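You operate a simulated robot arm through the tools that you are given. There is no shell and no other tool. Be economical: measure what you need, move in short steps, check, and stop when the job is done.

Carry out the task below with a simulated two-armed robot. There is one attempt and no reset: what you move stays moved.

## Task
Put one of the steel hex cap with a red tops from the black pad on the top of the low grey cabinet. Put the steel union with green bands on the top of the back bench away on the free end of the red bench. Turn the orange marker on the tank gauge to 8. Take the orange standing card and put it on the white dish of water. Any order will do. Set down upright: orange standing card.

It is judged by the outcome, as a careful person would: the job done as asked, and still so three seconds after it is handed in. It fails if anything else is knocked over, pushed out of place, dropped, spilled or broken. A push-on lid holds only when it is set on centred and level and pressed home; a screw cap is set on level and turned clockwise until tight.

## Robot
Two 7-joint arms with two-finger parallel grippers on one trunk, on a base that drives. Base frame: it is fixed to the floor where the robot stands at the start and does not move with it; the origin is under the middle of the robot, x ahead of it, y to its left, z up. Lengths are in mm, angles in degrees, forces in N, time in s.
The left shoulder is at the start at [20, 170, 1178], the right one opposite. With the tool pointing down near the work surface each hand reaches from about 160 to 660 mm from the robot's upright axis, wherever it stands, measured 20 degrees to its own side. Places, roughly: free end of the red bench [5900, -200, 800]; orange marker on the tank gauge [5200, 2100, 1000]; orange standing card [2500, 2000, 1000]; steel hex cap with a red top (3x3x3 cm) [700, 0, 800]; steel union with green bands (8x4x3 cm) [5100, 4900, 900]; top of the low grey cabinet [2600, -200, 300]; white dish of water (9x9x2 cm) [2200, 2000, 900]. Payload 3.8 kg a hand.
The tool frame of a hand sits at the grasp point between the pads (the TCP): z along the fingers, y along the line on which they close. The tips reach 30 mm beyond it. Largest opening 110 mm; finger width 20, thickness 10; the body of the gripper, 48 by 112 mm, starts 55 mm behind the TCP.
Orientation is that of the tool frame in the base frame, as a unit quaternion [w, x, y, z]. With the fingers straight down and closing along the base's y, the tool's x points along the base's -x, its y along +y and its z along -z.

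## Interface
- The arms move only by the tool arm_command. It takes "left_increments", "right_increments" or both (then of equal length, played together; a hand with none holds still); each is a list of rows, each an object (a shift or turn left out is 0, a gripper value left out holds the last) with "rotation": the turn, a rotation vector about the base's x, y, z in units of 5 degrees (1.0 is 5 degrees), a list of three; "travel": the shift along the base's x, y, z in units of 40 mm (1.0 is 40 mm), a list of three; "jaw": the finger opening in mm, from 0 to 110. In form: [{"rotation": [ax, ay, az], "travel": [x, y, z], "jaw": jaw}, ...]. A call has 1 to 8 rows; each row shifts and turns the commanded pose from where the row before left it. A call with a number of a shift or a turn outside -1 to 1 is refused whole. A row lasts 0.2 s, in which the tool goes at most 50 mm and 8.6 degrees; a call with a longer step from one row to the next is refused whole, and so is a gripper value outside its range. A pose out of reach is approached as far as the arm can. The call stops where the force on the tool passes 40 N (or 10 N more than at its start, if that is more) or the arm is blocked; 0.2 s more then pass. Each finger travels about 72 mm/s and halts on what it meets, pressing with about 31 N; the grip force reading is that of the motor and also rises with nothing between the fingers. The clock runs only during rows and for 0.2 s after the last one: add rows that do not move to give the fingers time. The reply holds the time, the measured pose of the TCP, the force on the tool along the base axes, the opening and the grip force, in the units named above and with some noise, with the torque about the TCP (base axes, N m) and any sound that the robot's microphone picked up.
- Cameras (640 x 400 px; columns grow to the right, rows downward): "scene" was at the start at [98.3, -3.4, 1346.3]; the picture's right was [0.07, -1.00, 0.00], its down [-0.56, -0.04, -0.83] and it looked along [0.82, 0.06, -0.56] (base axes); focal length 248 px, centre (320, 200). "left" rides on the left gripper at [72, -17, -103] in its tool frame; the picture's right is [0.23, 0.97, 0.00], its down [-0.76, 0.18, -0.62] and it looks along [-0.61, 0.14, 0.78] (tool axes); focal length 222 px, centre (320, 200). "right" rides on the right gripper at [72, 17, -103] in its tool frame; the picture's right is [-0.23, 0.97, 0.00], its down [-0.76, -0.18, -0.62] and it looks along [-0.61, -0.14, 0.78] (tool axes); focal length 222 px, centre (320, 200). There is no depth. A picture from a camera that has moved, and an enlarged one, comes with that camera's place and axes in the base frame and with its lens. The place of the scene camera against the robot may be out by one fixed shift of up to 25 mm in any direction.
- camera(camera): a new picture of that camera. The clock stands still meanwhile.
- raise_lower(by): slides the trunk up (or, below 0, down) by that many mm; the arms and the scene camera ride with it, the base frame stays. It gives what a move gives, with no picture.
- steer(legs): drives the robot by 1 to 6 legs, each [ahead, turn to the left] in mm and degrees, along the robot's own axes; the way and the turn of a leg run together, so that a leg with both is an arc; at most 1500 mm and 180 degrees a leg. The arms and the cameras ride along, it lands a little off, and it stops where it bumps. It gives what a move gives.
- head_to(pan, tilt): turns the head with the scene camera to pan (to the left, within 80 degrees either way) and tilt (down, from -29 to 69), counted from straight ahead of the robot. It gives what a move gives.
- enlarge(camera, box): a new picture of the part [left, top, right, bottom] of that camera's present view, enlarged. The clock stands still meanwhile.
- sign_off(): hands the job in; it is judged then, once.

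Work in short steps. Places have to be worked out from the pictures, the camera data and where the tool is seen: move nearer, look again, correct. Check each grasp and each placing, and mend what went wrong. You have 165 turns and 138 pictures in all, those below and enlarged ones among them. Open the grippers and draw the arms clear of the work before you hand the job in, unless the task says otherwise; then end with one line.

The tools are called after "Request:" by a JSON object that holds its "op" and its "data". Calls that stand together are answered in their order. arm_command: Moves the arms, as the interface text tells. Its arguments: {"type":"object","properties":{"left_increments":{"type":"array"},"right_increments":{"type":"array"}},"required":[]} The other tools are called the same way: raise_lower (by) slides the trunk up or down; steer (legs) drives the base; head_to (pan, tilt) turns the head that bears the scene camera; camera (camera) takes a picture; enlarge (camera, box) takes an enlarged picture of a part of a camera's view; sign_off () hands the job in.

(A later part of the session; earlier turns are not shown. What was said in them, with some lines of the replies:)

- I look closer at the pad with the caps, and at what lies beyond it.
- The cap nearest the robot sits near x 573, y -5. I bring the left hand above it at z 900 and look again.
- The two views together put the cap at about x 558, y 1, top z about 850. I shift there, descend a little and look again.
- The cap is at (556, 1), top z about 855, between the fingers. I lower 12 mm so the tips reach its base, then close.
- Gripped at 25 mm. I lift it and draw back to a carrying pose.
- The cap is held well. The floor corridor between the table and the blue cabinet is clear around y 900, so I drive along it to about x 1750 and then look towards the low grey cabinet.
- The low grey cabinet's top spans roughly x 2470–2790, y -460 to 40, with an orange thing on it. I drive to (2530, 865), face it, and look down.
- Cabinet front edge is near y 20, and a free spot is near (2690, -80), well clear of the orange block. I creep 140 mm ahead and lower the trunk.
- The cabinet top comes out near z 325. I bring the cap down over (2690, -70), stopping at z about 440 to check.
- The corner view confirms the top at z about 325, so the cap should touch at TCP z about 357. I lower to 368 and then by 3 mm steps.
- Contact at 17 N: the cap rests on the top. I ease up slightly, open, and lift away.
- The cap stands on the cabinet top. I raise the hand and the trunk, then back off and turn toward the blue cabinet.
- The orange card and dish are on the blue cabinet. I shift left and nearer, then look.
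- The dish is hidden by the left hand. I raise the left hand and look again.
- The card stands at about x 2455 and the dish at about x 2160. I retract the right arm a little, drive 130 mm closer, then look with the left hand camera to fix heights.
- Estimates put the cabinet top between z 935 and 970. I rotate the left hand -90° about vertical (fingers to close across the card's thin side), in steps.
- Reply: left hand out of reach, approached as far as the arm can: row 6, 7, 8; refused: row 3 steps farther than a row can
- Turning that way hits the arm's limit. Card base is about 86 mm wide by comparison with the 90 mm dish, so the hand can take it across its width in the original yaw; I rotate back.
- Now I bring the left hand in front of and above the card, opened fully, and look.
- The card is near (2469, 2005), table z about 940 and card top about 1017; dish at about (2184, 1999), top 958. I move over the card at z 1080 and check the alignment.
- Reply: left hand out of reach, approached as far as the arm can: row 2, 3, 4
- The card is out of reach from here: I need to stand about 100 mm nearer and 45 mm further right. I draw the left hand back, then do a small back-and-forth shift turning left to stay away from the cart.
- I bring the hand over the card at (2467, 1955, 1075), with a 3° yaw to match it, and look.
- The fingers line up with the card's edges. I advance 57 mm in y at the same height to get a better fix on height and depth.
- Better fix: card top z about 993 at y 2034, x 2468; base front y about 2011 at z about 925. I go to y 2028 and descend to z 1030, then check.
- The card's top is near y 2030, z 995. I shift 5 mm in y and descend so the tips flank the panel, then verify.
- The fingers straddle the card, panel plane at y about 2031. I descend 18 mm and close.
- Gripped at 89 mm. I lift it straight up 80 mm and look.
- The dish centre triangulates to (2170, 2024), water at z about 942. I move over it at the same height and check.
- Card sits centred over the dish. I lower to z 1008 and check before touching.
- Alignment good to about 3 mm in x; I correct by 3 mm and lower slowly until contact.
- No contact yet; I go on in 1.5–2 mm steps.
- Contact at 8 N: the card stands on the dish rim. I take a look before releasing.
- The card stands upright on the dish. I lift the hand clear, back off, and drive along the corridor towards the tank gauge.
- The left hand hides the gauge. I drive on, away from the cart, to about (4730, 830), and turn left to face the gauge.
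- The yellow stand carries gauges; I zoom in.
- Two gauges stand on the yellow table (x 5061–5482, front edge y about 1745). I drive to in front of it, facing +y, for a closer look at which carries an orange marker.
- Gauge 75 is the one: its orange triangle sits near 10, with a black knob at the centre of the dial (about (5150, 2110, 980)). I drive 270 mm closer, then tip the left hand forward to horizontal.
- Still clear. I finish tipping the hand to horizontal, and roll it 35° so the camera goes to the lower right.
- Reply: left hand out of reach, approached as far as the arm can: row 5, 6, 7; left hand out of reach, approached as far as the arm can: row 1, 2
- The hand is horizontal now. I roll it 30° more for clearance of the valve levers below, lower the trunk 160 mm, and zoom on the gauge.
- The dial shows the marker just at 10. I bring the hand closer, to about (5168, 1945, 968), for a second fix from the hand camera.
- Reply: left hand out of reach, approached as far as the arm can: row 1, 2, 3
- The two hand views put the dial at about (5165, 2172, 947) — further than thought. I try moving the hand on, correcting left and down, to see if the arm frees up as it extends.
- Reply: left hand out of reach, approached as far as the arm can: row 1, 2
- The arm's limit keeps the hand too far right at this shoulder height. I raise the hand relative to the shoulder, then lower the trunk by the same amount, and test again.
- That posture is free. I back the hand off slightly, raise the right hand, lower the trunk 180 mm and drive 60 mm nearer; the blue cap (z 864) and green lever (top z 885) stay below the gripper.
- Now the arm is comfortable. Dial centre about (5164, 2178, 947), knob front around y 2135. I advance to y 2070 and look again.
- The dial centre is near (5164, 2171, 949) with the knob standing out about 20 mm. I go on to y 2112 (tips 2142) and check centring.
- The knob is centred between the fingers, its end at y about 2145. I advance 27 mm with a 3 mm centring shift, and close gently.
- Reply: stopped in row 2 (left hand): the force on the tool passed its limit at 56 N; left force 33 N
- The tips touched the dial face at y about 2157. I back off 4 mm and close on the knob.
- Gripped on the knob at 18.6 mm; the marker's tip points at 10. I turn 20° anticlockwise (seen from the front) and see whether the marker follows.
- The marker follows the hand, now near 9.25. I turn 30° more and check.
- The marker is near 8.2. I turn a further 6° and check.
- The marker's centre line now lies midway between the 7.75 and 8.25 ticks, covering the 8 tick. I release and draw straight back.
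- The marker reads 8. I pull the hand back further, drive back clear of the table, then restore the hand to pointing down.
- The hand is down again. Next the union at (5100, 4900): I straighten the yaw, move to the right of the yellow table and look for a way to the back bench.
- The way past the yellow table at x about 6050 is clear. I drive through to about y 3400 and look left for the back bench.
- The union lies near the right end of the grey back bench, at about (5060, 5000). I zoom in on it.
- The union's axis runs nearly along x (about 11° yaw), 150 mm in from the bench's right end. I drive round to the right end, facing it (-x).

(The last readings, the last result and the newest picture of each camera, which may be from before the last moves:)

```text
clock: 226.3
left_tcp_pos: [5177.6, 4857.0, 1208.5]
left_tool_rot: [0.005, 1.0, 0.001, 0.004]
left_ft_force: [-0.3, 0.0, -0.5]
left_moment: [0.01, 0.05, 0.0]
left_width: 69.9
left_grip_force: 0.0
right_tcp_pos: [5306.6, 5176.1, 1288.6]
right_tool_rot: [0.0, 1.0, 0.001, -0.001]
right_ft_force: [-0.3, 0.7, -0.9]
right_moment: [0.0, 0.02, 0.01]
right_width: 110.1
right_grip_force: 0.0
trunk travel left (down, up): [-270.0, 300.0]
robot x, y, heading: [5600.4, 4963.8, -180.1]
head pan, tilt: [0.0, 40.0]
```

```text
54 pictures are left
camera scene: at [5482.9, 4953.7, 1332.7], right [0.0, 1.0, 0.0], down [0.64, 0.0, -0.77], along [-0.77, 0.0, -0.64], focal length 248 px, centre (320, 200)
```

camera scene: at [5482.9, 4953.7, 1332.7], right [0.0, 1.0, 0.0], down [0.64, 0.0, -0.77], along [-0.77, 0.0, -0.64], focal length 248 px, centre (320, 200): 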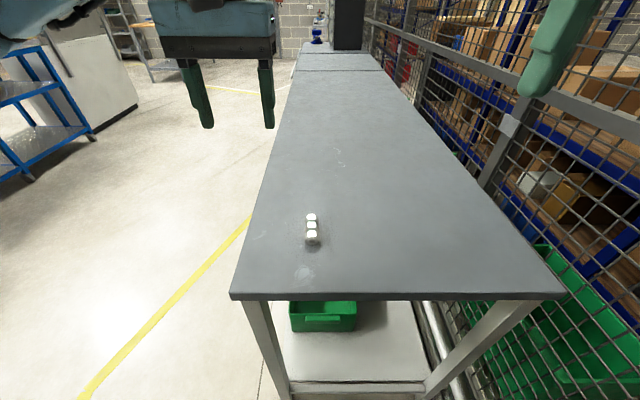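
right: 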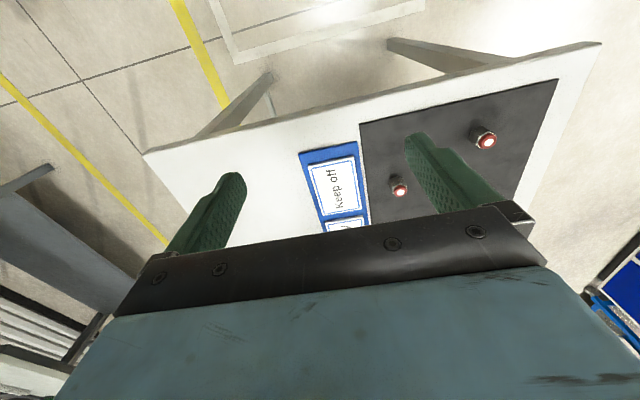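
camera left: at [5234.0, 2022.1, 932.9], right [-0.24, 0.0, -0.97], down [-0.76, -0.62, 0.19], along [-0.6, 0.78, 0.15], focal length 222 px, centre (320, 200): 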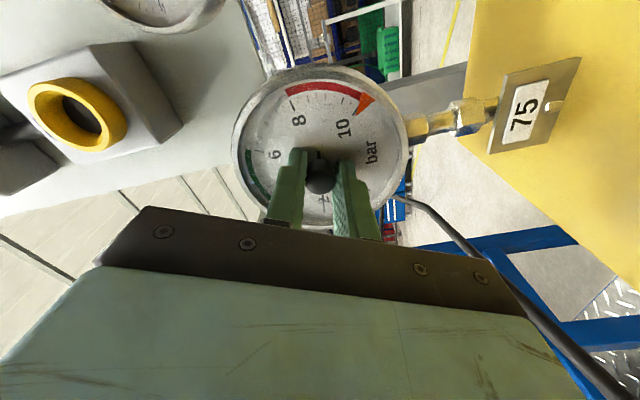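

Combining views, the union is at about (5100, 4943, 933) on a bench top at z 918. I bring the left hand above it and look.

Request:
{"op": "arm_command", "data": {"left_increments": [{"travel": [-0.38, 0.43, -0.9]}, {"travel": [-0.38, 0.43, -0.9]}, {"travel": [-0.38, 0.43, -0.9]}, {"travel": [-0.38, 0.43, -0.9]}, {"travel": [-0.38, 0.43, -0.3]}, {}]}}

Request:
{"op": "camera", "data": {"camera": "left"}}

```text
clock: 227.7
left_tcp_pos: [5102.4, 4944.2, 1051.6]
left_tool_rot: [0.004, 1.0, 0.002, 0.003]
left_ft_force: [0.5, -1.1, -0.2]
left_moment: [0.02, -0.02, 0.02]
left_width: 69.9
left_grip_force: 0.0
right_tcp_pos: [5307.6, 5174.8, 1288.6]
right_tool_rot: [0.0, 1.0, 0.0, 0.0]
right_ft_force: [0.3, -0.4, -0.1]
right_moment: [-0.02, -0.06, 0.02]
right_width: 110.0
right_grip_force: 0.1
trunk travel left (down, up): [-270.0, 300.0]
robot x, y, heading: [5600.5, 4964.9, -180.1]
head pan, tilt: [0.0, 40.0]
```

```text
53 pictures are left
camera left: at [5173.5, 4961.5, 1154.9], right [0.23, -0.97, 0.01], down [-0.76, -0.17, 0.62], along [-0.6, -0.15, -0.78], focal length 222 px, centre (320, 200)
```

left: 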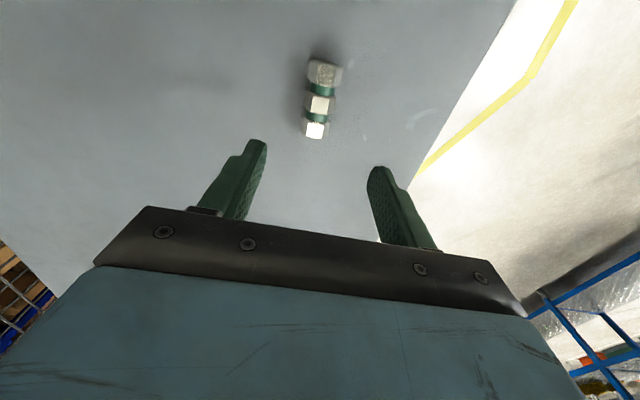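

The union is laterally centred; its middle is about x 5113. I shift, yaw by 5°, and descend to z 985.

Request:
{"op": "arm_command", "data": {"left_increments": [{"travel": [0.27, 0, -0.8], "rotation": [0, 0, 1]}, {"travel": [0, 0, -0.85]}, {}]}}

Request:
{"op": "camera", "data": {"camera": "left"}}

```text
clock: 228.5
left_tcp_pos: [5112.4, 4943.7, 984.3]
left_tool_rot: [0.004, 0.999, 0.046, 0.003]
left_ft_force: [-0.7, -1.1, -0.5]
left_moment: [0.0, -0.01, -0.01]
left_width: 69.9
left_grip_force: 0.0
right_tcp_pos: [5305.9, 5176.4, 1288.5]
right_tool_rot: [0.0, 1.0, 0.0, 0.0]
right_ft_force: [1.1, 0.3, 0.4]
right_moment: [0.01, 0.02, -0.01]
right_width: 109.9
right_grip_force: 0.1
trunk travel left (down, up): [-270.0, 300.0]
robot x, y, heading: [5600.2, 4964.2, -180.0]
head pan, tilt: [0.0, 40.0]
```

```text
52 pictures are left
camera left: at [5182.7, 4968.2, 1088.6], right [0.31, -0.95, 0.01], down [-0.75, -0.24, 0.62], along [-0.59, -0.2, -0.78], focal length 222 px, centre (320, 200)
```

left: 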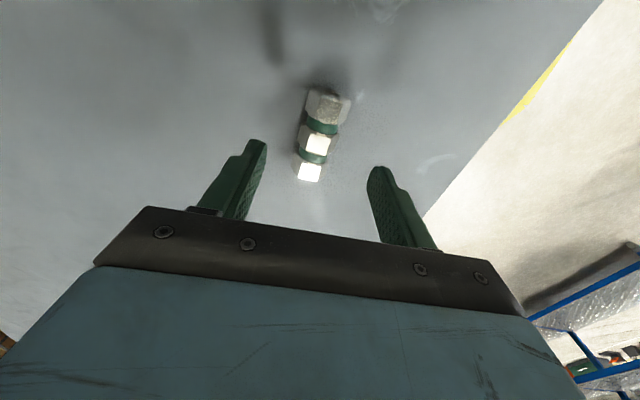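

Aligned. I descend carefully to z 955 and take another look.

Request:
{"op": "arm_command", "data": {"left_increments": [{"travel": [0, 0.06, -0.72]}, {}]}}

Request:
{"op": "camera", "data": {"camera": "left"}}

```text
clock: 229.1
left_tcp_pos: [5110.9, 4946.4, 958.0]
left_tool_rot: [0.005, 0.999, 0.045, 0.004]
left_ft_force: [1.7, -0.3, 0.6]
left_moment: [-0.01, 0.02, -0.02]
left_width: 70.2
left_grip_force: 0.0
right_tcp_pos: [5307.5, 5177.0, 1288.5]
right_tool_rot: [0.0, 1.0, 0.001, 0.0]
right_ft_force: [-0.8, -0.9, 0.2]
right_moment: [-0.01, 0.0, -0.01]
right_width: 110.2
right_grip_force: 0.0
trunk travel left (down, up): [-270.0, 300.0]
robot x, y, heading: [5601.8, 4962.1, -180.4]
head pan, tilt: [0.0, 40.0]
```

```text
51 pictures are left
camera left: at [5181.3, 4970.8, 1060.9], right [0.31, -0.95, 0.01], down [-0.75, -0.24, 0.62], along [-0.59, -0.2, -0.78], focal length 222 px, centre (320, 200)
```

left: 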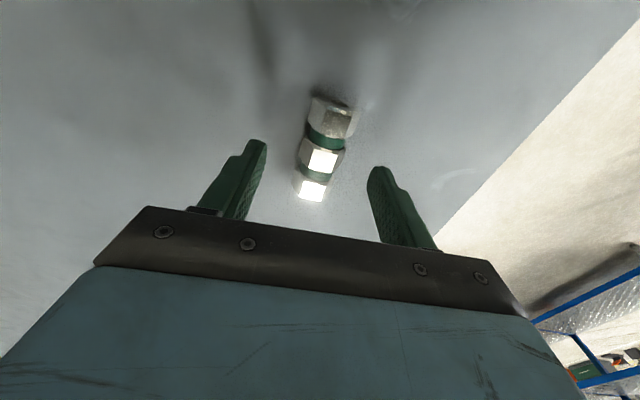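

The union's middle is about 41 mm below the TCP (z about 917). I lower 20 mm and close.

Request:
{"op": "arm_command", "data": {"left_increments": [{"travel": [0.03, 0, -0.3]}, {"travel": [0, 0, -0.22]}, {"jaw": 50}, {"jaw": 30}, {"jaw": 20}, {"jaw": 20}, {}]}}

Request:
{"op": "camera", "data": {"camera": "left"}}

```text
clock: 230.7
left_tcp_pos: [5114.9, 4945.7, 936.4]
left_tool_rot: [0.004, 0.999, 0.046, 0.003]
left_ft_force: [0.9, 0.3, -1.4]
left_moment: [0.04, -0.01, 0.0]
left_width: 27.5
left_grip_force: 31.0
right_tcp_pos: [5306.2, 5175.6, 1288.3]
right_tool_rot: [0.0, 1.0, 0.0, -0.002]
right_ft_force: [0.3, 0.1, -0.5]
right_moment: [-0.01, -0.03, 0.02]
right_width: 110.0
right_grip_force: 0.0
trunk travel left (down, up): [-270.0, 300.0]
robot x, y, heading: [5597.1, 4967.6, -180.2]
head pan, tilt: [0.0, 40.0]
```

```text
50 pictures are left
camera left: at [5184.2, 4970.1, 1040.4], right [0.31, -0.95, 0.01], down [-0.75, -0.24, 0.62], along [-0.59, -0.2, -0.78], focal length 222 px, centre (320, 200)
```

left: 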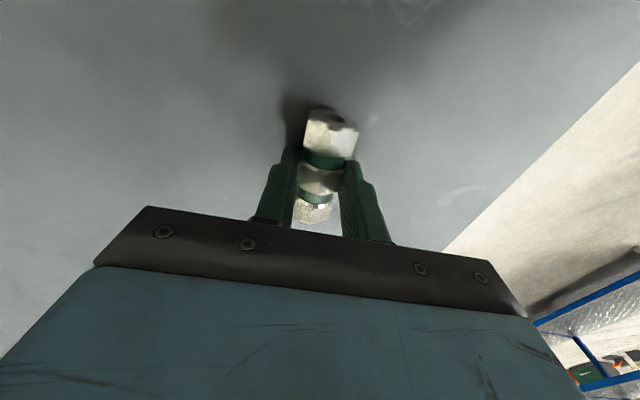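

Gripped across the middle nut at 27.5 mm. I lift it and retract to a carrying pose.

Request:
{"op": "arm_command", "data": {"left_increments": [{"travel": [0, 0, 0.4]}, {"travel": [0, 0, 1]}, {"travel": [0, 0, 1]}, {"travel": [0.4, -0.4, 1]}, {"travel": [0.7, -0.8, 0.5]}, {"travel": [0.7, -0.8, 0]}]}}

Request:
{"op": "camera", "data": {"camera": "left"}}

```text
clock: 232.1
left_tcp_pos: [5189.2, 4865.2, 1093.8]
left_tool_rot: [0.004, 0.999, 0.046, 0.003]
left_ft_force: [0.2, -1.0, -0.8]
left_moment: [0.01, 0.01, 0.02]
left_width: 27.1
left_grip_force: 31.1
right_tcp_pos: [5308.4, 5174.8, 1287.9]
right_tool_rot: [0.0, 1.0, 0.001, -0.001]
right_ft_force: [-0.4, 0.7, 0.1]
right_moment: [0.05, 0.01, -0.02]
right_width: 110.1
right_grip_force: 0.1
trunk travel left (down, up): [-270.0, 300.0]
robot x, y, heading: [5600.9, 4965.6, -179.8]
head pan, tilt: [0.0, 40.0]
```

```text
49 pictures are left
camera left: at [5258.0, 4888.9, 1197.3], right [0.31, -0.95, 0.01], down [-0.75, -0.24, 0.62], along [-0.59, -0.2, -0.78], focal length 222 px, centre (320, 200)
```

left: 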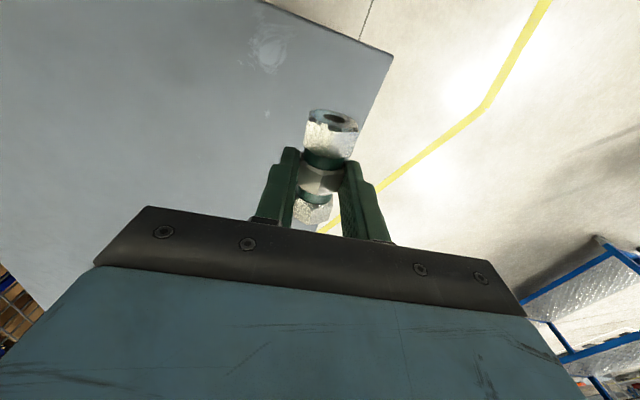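

The union is held securely. I back off, turn to face -y and drive back past the yellow table toward the red bench.

Request:
{"op": "steer", "data": {"legs": [[-460, 0], [0, 90], [1450, 0], [1450, 0], [850, 0]]}}

Request:
{"op": "head_to", "data": {"pan": 0, "tilt": 25}}

Request:
{"op": "camera", "data": {"camera": "scene"}}

```text
clock: 256.2
left_tcp_pos: [6195.1, 846.7, 1093.4]
left_tool_rot: [0.0, 0.67, 0.742, 0.005]
left_ft_force: [0.5, -0.3, -1.9]
left_moment: [0.02, -0.03, 0.0]
left_width: 27.2
left_grip_force: 31.6
right_tcp_pos: [5884.7, 963.8, 1289.1]
right_tool_rot: [0.001, 0.703, 0.711, 0.0]
right_ft_force: [0.5, -0.6, -0.6]
right_moment: [0.05, -0.02, 0.05]
right_width: 110.2
right_grip_force: 0.1
trunk travel left (down, up): [-270.0, 300.0]
robot x, y, heading: [6093.7, 1263.1, -89.6]
head pan, tilt: [0.0, 40.0]
```

```text
clock: 257.0
left_tcp_pos: [6195.0, 847.7, 1092.8]
left_tool_rot: [0.0, 0.67, 0.742, 0.006]
left_ft_force: [0.0, -0.2, -0.7]
left_moment: [0.01, 0.0, -0.03]
left_width: 27.0
left_grip_force: 31.0
right_tcp_pos: [5884.5, 963.7, 1287.3]
right_tool_rot: [0.001, 0.703, 0.712, 0.0]
right_ft_force: [-0.1, 0.6, 0.5]
right_moment: [0.0, 0.0, 0.01]
right_width: 110.1
right_grip_force: 0.1
trunk travel left (down, up): [-270.0, 300.0]
robot x, y, heading: [6092.0, 1256.4, -89.5]
head pan, tilt: [0.0, 25.0]
```

```text
48 pictures are left
camera scene: at [6083.2, 1135.4, 1355.9], right [-1.0, -0.01, 0.0], down [0.0, 0.42, -0.91], along [0.01, -0.91, -0.42], focal length 248 px, centre (320, 200)
```

scene: 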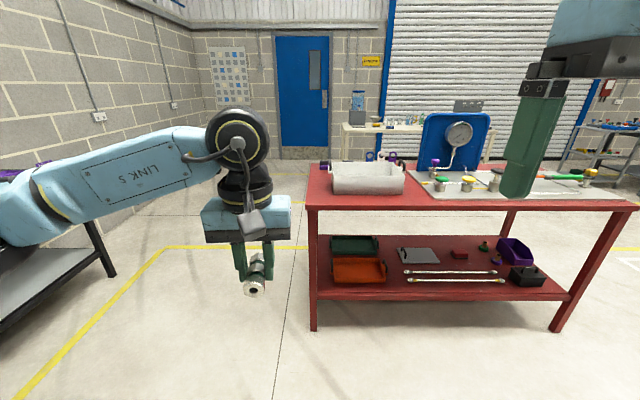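

I zoom in on the red bench to find its free end.

Request:
{"op": "enlarge", "data": {"camera": "scene", "box": [290, 110, 640, 320]}}

```text
1.83 times, centred on (465, 215) of scene
camera zoom: at [6083.2, 1135.4, 1355.9], right [-1.0, -0.01, 0.0], down [0.0, 0.42, -0.91], along [0.01, -0.91, -0.42], focal length 453 px, centre (55, 173)
```

zoom: 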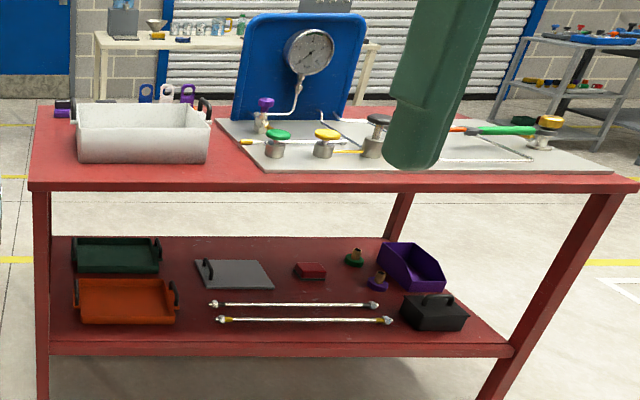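

The free end is the left part (x about 5650–6150), where a white bin stands; there is a free strip in front of it. I shift to x about 5850 and approach for a closer look.

Request:
{"op": "steer", "data": {"legs": [[0, -90], [230, 0], [0, 90], [600, 0]]}}

Request:
{"op": "head_to", "data": {"pan": 12, "tilt": 45}}

Request:
{"op": "camera", "data": {"camera": "scene"}}

Request:
{"op": "camera", "data": {"camera": "left"}}

```text
clock: 269.4
left_tcp_pos: [5964.8, 240.8, 1094.7]
left_tool_rot: [0.001, 0.673, 0.74, 0.006]
left_ft_force: [-0.4, -0.9, -1.1]
left_moment: [-0.01, 0.0, -0.01]
left_width: 26.8
left_grip_force: 30.9
right_tcp_pos: [5654.6, 359.3, 1286.8]
right_tool_rot: [0.001, 0.706, 0.708, -0.001]
right_ft_force: [-0.2, -0.9, -0.2]
right_moment: [0.03, -0.01, 0.02]
right_width: 110.3
right_grip_force: 0.0
trunk travel left (down, up): [-270.0, 300.0]
robot x, y, heading: [5866.5, 654.0, -89.6]
head pan, tilt: [0.0, 25.0]
```

```text
clock: 270.2
left_tcp_pos: [5966.0, 241.4, 1093.0]
left_tool_rot: [0.0, 0.673, 0.74, 0.006]
left_ft_force: [-0.4, -0.2, -1.0]
left_moment: [0.0, 0.0, 0.0]
left_width: 27.0
left_grip_force: 31.3
right_tcp_pos: [5654.9, 359.5, 1288.0]
right_tool_rot: [0.0, 0.705, 0.709, 0.0]
right_ft_force: [-0.6, -0.5, 0.2]
right_moment: [-0.01, 0.03, 0.0]
right_width: 110.2
right_grip_force: 0.1
trunk travel left (down, up): [-270.0, 300.0]
robot x, y, heading: [5863.2, 655.0, -90.0]
head pan, tilt: [12.0, 45.0]
```

```text
46 pictures are left
camera scene: at [5872.7, 542.7, 1325.4], right [-0.98, -0.21, 0.0], down [-0.15, 0.69, -0.71], along [0.15, -0.69, -0.71], focal length 248 px, centre (320, 200)
```

scene: 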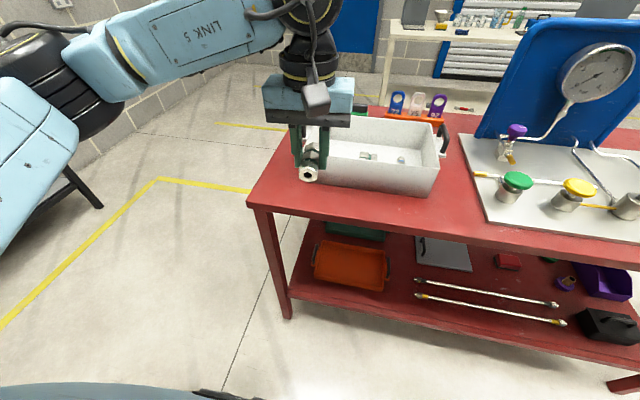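

```text
45 pictures are left
camera left: at [5940.8, 311.0, 1197.1], right [0.95, 0.32, 0.01], down [0.24, -0.75, 0.62], along [0.2, -0.59, -0.78], focal length 222 px, centre (320, 200)
```

left: 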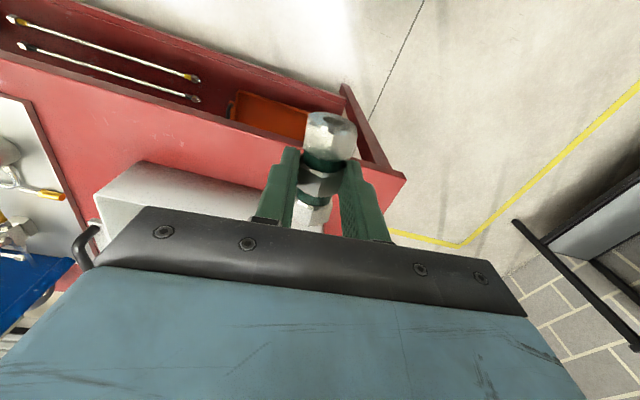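

To the left of the bin a strip about 180 mm wide (x 5980–6160) is free. I drive 160 mm closer, move the hand over (6075, 10) and look down.

Request:
{"op": "steer", "data": {"legs": [[160, 0]]}}

Request:
{"op": "arm_command", "data": {"left_increments": [{"travel": [0.7, -0.4, 0]}, {"travel": [0.7, -0.4, 0]}, {"travel": [0.7, -0.4, 0]}, {"travel": [0.6, -0.2, 0]}, {}]}}

Request:
{"op": "camera", "data": {"camera": "left"}}

Request:
{"op": "camera", "data": {"camera": "scene"}}

```text
clock: 271.6
left_tcp_pos: [5967.4, 79.8, 1092.5]
left_tool_rot: [0.001, 0.673, 0.74, 0.006]
left_ft_force: [0.7, 0.0, -2.6]
left_moment: [0.03, -0.01, -0.01]
left_width: 27.3
left_grip_force: 31.0
right_tcp_pos: [5656.9, 197.9, 1287.7]
right_tool_rot: [0.0, 0.705, 0.71, 0.001]
right_ft_force: [0.8, -0.8, -0.1]
right_moment: [0.01, -0.01, 0.05]
right_width: 109.9
right_grip_force: 0.0
trunk travel left (down, up): [-270.0, 300.0]
robot x, y, heading: [5865.4, 491.6, -89.6]
head pan, tilt: [12.0, 45.0]
```

```text
clock: 272.8
left_tcp_pos: [6074.3, 22.6, 1094.0]
left_tool_rot: [0.001, 0.674, 0.739, 0.006]
left_ft_force: [0.0, -0.4, -1.1]
left_moment: [-0.01, -0.02, -0.02]
left_width: 27.1
left_grip_force: 31.5
right_tcp_pos: [5655.8, 199.1, 1288.2]
right_tool_rot: [0.0, 0.706, 0.709, -0.001]
right_ft_force: [-0.3, -0.6, 1.5]
right_moment: [-0.01, 0.03, 0.01]
right_width: 110.0
right_grip_force: 0.2
trunk travel left (down, up): [-270.0, 300.0]
robot x, y, heading: [5869.9, 496.4, -89.9]
head pan, tilt: [12.0, 45.0]
```

```text
44 pictures are left
camera left: at [6050.7, 93.8, 1197.8], right [0.95, 0.32, 0.01], down [0.24, -0.75, 0.62], along [0.2, -0.58, -0.78], focal length 222 px, centre (320, 200)
```

left: 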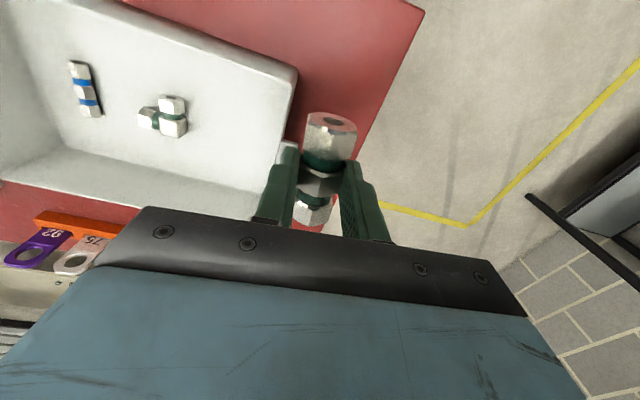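

```text
43 pictures are left
camera scene: at [5873.2, 381.9, 1325.4], right [-0.98, -0.21, 0.0], down [-0.15, 0.69, -0.71], along [0.15, -0.69, -0.71], focal length 248 px, centre (320, 200)
```

scene: 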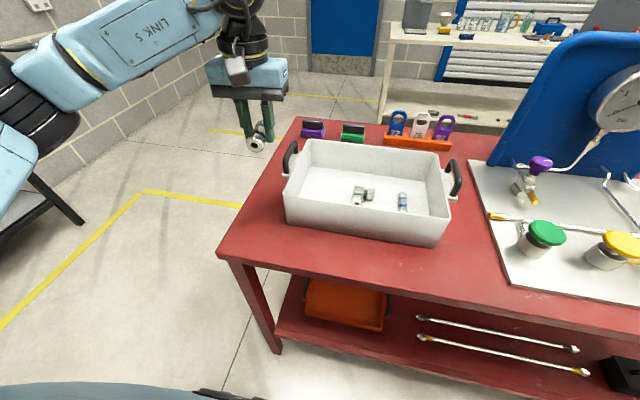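

Bin's left wall is at x about 6040 and the bench end at about 6170. I aim for (6108, 40), lower to z 985 and look again.

Request:
{"op": "arm_command", "data": {"left_increments": [{"travel": [0.5, 0.25, -0.4]}, {"travel": [0.35, 0.15, -0.8]}, {"travel": [0, 0, -0.8]}, {"travel": [0, 0, -0.7]}, {}]}}

Request:
{"op": "camera", "data": {"camera": "left"}}

Request:
{"op": "camera", "data": {"camera": "scene"}}

```text
clock: 274.0
left_tcp_pos: [6109.5, 41.6, 986.5]
left_tool_rot: [0.0, 0.673, 0.74, 0.006]
left_ft_force: [0.8, 0.2, -1.2]
left_moment: [0.01, 0.01, 0.02]
left_width: 27.1
left_grip_force: 30.9
right_tcp_pos: [5655.2, 198.4, 1288.9]
right_tool_rot: [0.001, 0.705, 0.709, -0.001]
right_ft_force: [-0.1, 0.7, -0.9]
right_moment: [0.03, 0.01, 0.02]
right_width: 110.0
right_grip_force: 0.1
trunk travel left (down, up): [-270.0, 300.0]
robot x, y, heading: [5867.3, 491.4, -89.8]
head pan, tilt: [12.0, 45.0]
```

```text
42 pictures are left
camera left: at [6084.0, 110.7, 1089.8], right [0.95, 0.32, 0.01], down [0.24, -0.75, 0.62], along [0.2, -0.59, -0.78], focal length 222 px, centre (320, 200)
```

left: 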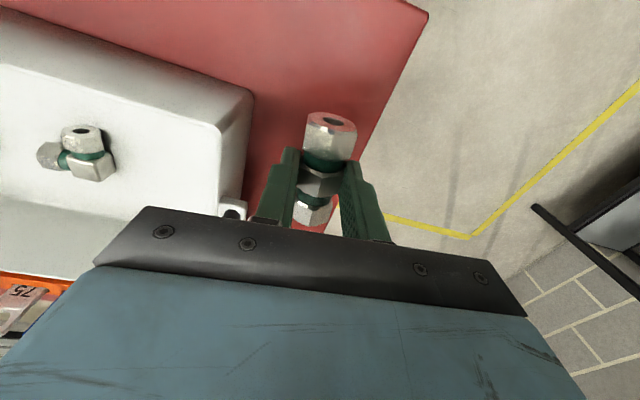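

```text
41 pictures are left
camera scene: at [5873.4, 382.0, 1325.4], right [-0.98, -0.21, 0.0], down [-0.15, 0.69, -0.71], along [0.15, -0.69, -0.71], focal length 248 px, centre (320, 200)
```

scene: 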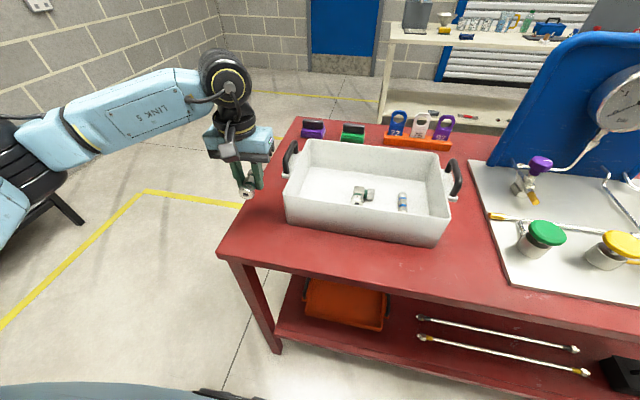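

The bench corner triangulates to (6172, 149) with its top at z about 841. The union is over a clear spot; I lower to z 884, then in small steps.

Request:
{"op": "arm_command", "data": {"left_increments": [{"travel": [0, 0, -1]}, {"travel": [0, 0, -1]}, {"travel": [0, 0, -0.4]}, {"travel": [0, 0, -0.1]}, {}]}}

Request:
{"op": "camera", "data": {"camera": "left"}}

```text
clock: 275.2
left_tcp_pos: [6108.3, 40.5, 886.1]
left_tool_rot: [0.001, 0.673, 0.739, 0.004]
left_ft_force: [0.6, -0.8, 6.3]
left_moment: [0.26, 0.01, 0.04]
left_width: 27.1
left_grip_force: 30.8
right_tcp_pos: [5655.0, 199.9, 1288.7]
right_tool_rot: [0.0, 0.705, 0.709, -0.002]
right_ft_force: [0.6, 0.0, 0.0]
right_moment: [0.0, 0.03, 0.03]
right_width: 110.0
right_grip_force: 0.0
trunk travel left (down, up): [-270.0, 300.0]
robot x, y, heading: [5865.7, 491.3, -89.8]
head pan, tilt: [12.0, 45.0]
```

```text
40 pictures are left
camera left: at [6083.4, 110.5, 990.2], right [0.95, 0.32, 0.01], down [0.24, -0.74, 0.62], along [0.2, -0.59, -0.78], focal length 222 px, centre (320, 200)
```

left: 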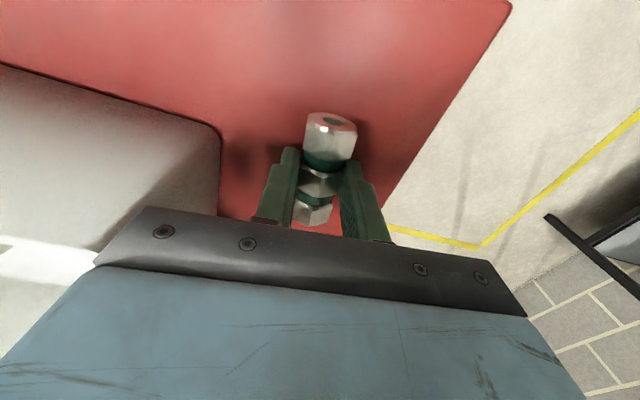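

Contact just starts (6 N, one end first). I lower 2 mm more so it settles, then release.

Request:
{"op": "arm_command", "data": {"left_increments": [{"travel": [0, 0, -0.05]}, {"travel": [0, 0, -0.04]}, {}]}}

```text
clock: 276.0
left_tcp_pos: [6107.5, 40.0, 884.9]
left_tool_rot: [0.002, 0.672, 0.74, 0.003]
left_ft_force: [2.5, -0.2, 26.6]
left_moment: [-0.05, -0.1, -0.04]
left_width: 27.4
left_grip_force: 31.0
right_tcp_pos: [5655.0, 199.8, 1289.0]
right_tool_rot: [0.001, 0.705, 0.709, -0.001]
right_ft_force: [-0.2, -0.3, 0.8]
right_moment: [-0.02, 0.02, -0.01]
right_width: 110.1
right_grip_force: 0.1
trunk travel left (down, up): [-270.0, 300.0]
robot x, y, heading: [5866.8, 492.9, -89.6]
head pan, tilt: [12.0, 45.0]
```

It is seated at 27 N. I ease up, open, and lift away.

Request:
{"op": "arm_command", "data": {"left_increments": [{"travel": [0, 0, 0.06]}, {"jaw": 40}, {"jaw": 55}, {}, {"travel": [0, 0, 0.6]}, {"travel": [0, 0, 1]}, {"travel": [0, 0, 1]}, {}]}}

Request:
{"op": "camera", "data": {"camera": "left"}}

Request:
{"op": "camera", "data": {"camera": "scene"}}

```text
clock: 277.8
left_tcp_pos: [6107.7, 38.7, 988.9]
left_tool_rot: [0.0, 0.673, 0.739, 0.006]
left_ft_force: [0.0, -0.1, 0.4]
left_moment: [0.0, -0.04, 0.02]
left_width: 54.8
left_grip_force: 0.1
right_tcp_pos: [5655.9, 198.2, 1288.0]
right_tool_rot: [0.001, 0.705, 0.709, -0.001]
right_ft_force: [-0.7, -0.1, -0.8]
right_moment: [0.0, -0.03, 0.02]
right_width: 109.9
right_grip_force: 0.1
trunk travel left (down, up): [-270.0, 300.0]
robot x, y, heading: [5867.4, 492.3, -89.8]
head pan, tilt: [12.0, 45.0]
```

```text
39 pictures are left
camera left: at [6082.9, 109.3, 1093.3], right [0.95, 0.32, 0.01], down [0.24, -0.75, 0.62], along [0.2, -0.58, -0.78], focal length 222 px, centre (320, 200)
```

left: 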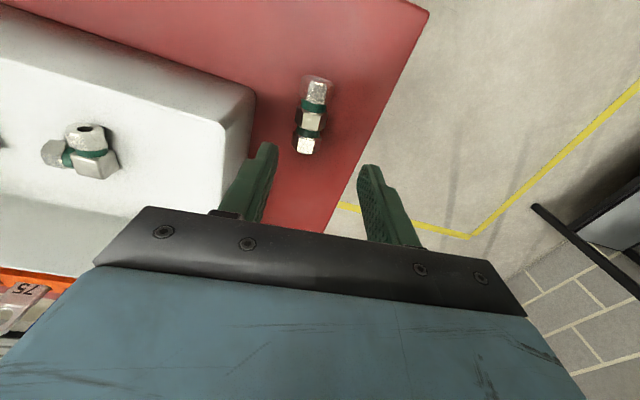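

```text
38 pictures are left
camera scene: at [5873.7, 382.0, 1325.3], right [-0.98, -0.21, 0.0], down [-0.15, 0.69, -0.71], along [0.15, -0.69, -0.71], focal length 248 px, centre (320, 200)
```

scene: 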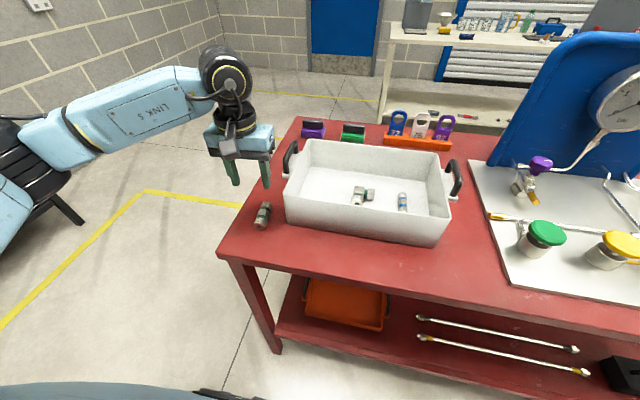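

The union rests on the free end of the red bench. I open the hand, raise it, and back away from the bench.

Request:
{"op": "arm_command", "data": {"left_increments": [{"travel": [0, 0.3, 1], "jaw": 100}, {"travel": [0, 0.3, 1]}, {"travel": [-0.5, 0.5, 0.5]}]}}

Request:
{"op": "steer", "data": {"legs": [[-400, 0]]}}

Request:
{"op": "camera", "data": {"camera": "scene"}}

```text
clock: 278.6
left_tcp_pos: [6086.9, 86.2, 1087.9]
left_tool_rot: [0.001, 0.673, 0.74, 0.006]
left_ft_force: [0.0, -1.1, 0.4]
left_moment: [0.0, 0.0, 0.03]
left_width: 100.1
left_grip_force: 0.0
right_tcp_pos: [5655.2, 198.5, 1288.1]
right_tool_rot: [0.002, 0.706, 0.708, 0.0]
right_ft_force: [-0.3, 0.0, 0.0]
right_moment: [-0.02, 0.02, 0.0]
right_width: 109.9
right_grip_force: 0.1
trunk travel left (down, up): [-270.0, 300.0]
robot x, y, heading: [5865.2, 495.2, -89.7]
head pan, tilt: [12.0, 45.0]
```

```text
clock: 281.1
left_tcp_pos: [6084.2, 493.8, 1088.7]
left_tool_rot: [0.001, 0.675, 0.738, 0.005]
left_ft_force: [0.1, 0.3, 0.3]
left_moment: [0.0, 0.03, -0.03]
left_width: 100.3
left_grip_force: 0.2
right_tcp_pos: [5653.6, 609.1, 1287.9]
right_tool_rot: [0.0, 0.708, 0.706, -0.001]
right_ft_force: [-0.5, -0.2, 0.6]
right_moment: [-0.02, -0.04, -0.01]
right_width: 109.8
right_grip_force: 0.0
trunk travel left (down, up): [-270.0, 300.0]
robot x, y, heading: [5864.6, 900.3, -90.3]
head pan, tilt: [12.0, 45.0]
```

```text
37 pictures are left
camera scene: at [5872.3, 791.8, 1325.4], right [-0.98, -0.21, 0.0], down [-0.15, 0.69, -0.71], along [0.15, -0.69, -0.71], focal length 248 px, centre (320, 200)
```

scene: 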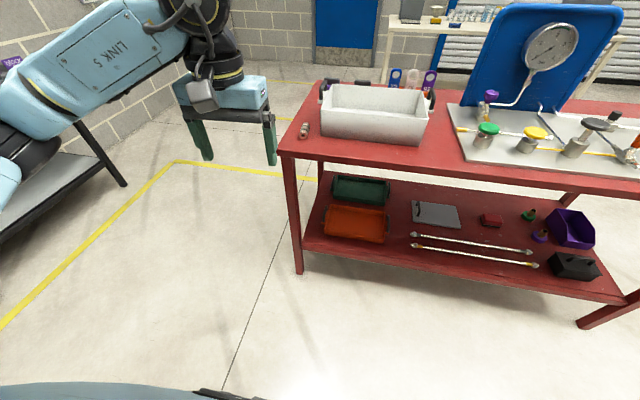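

All four jobs are done, both grippers are open and the arms are clear, so I hand it in.

Request:
{"op": "sign_off", "data": {}}

```text
The job is handed in.
```

I did all four jobs and handed them in. The cap is on the low grey cabinet, the orange card stands upright on the water dish, the gauge marker is at 8, and the union is on the free end of the red bench, beside the white bin.
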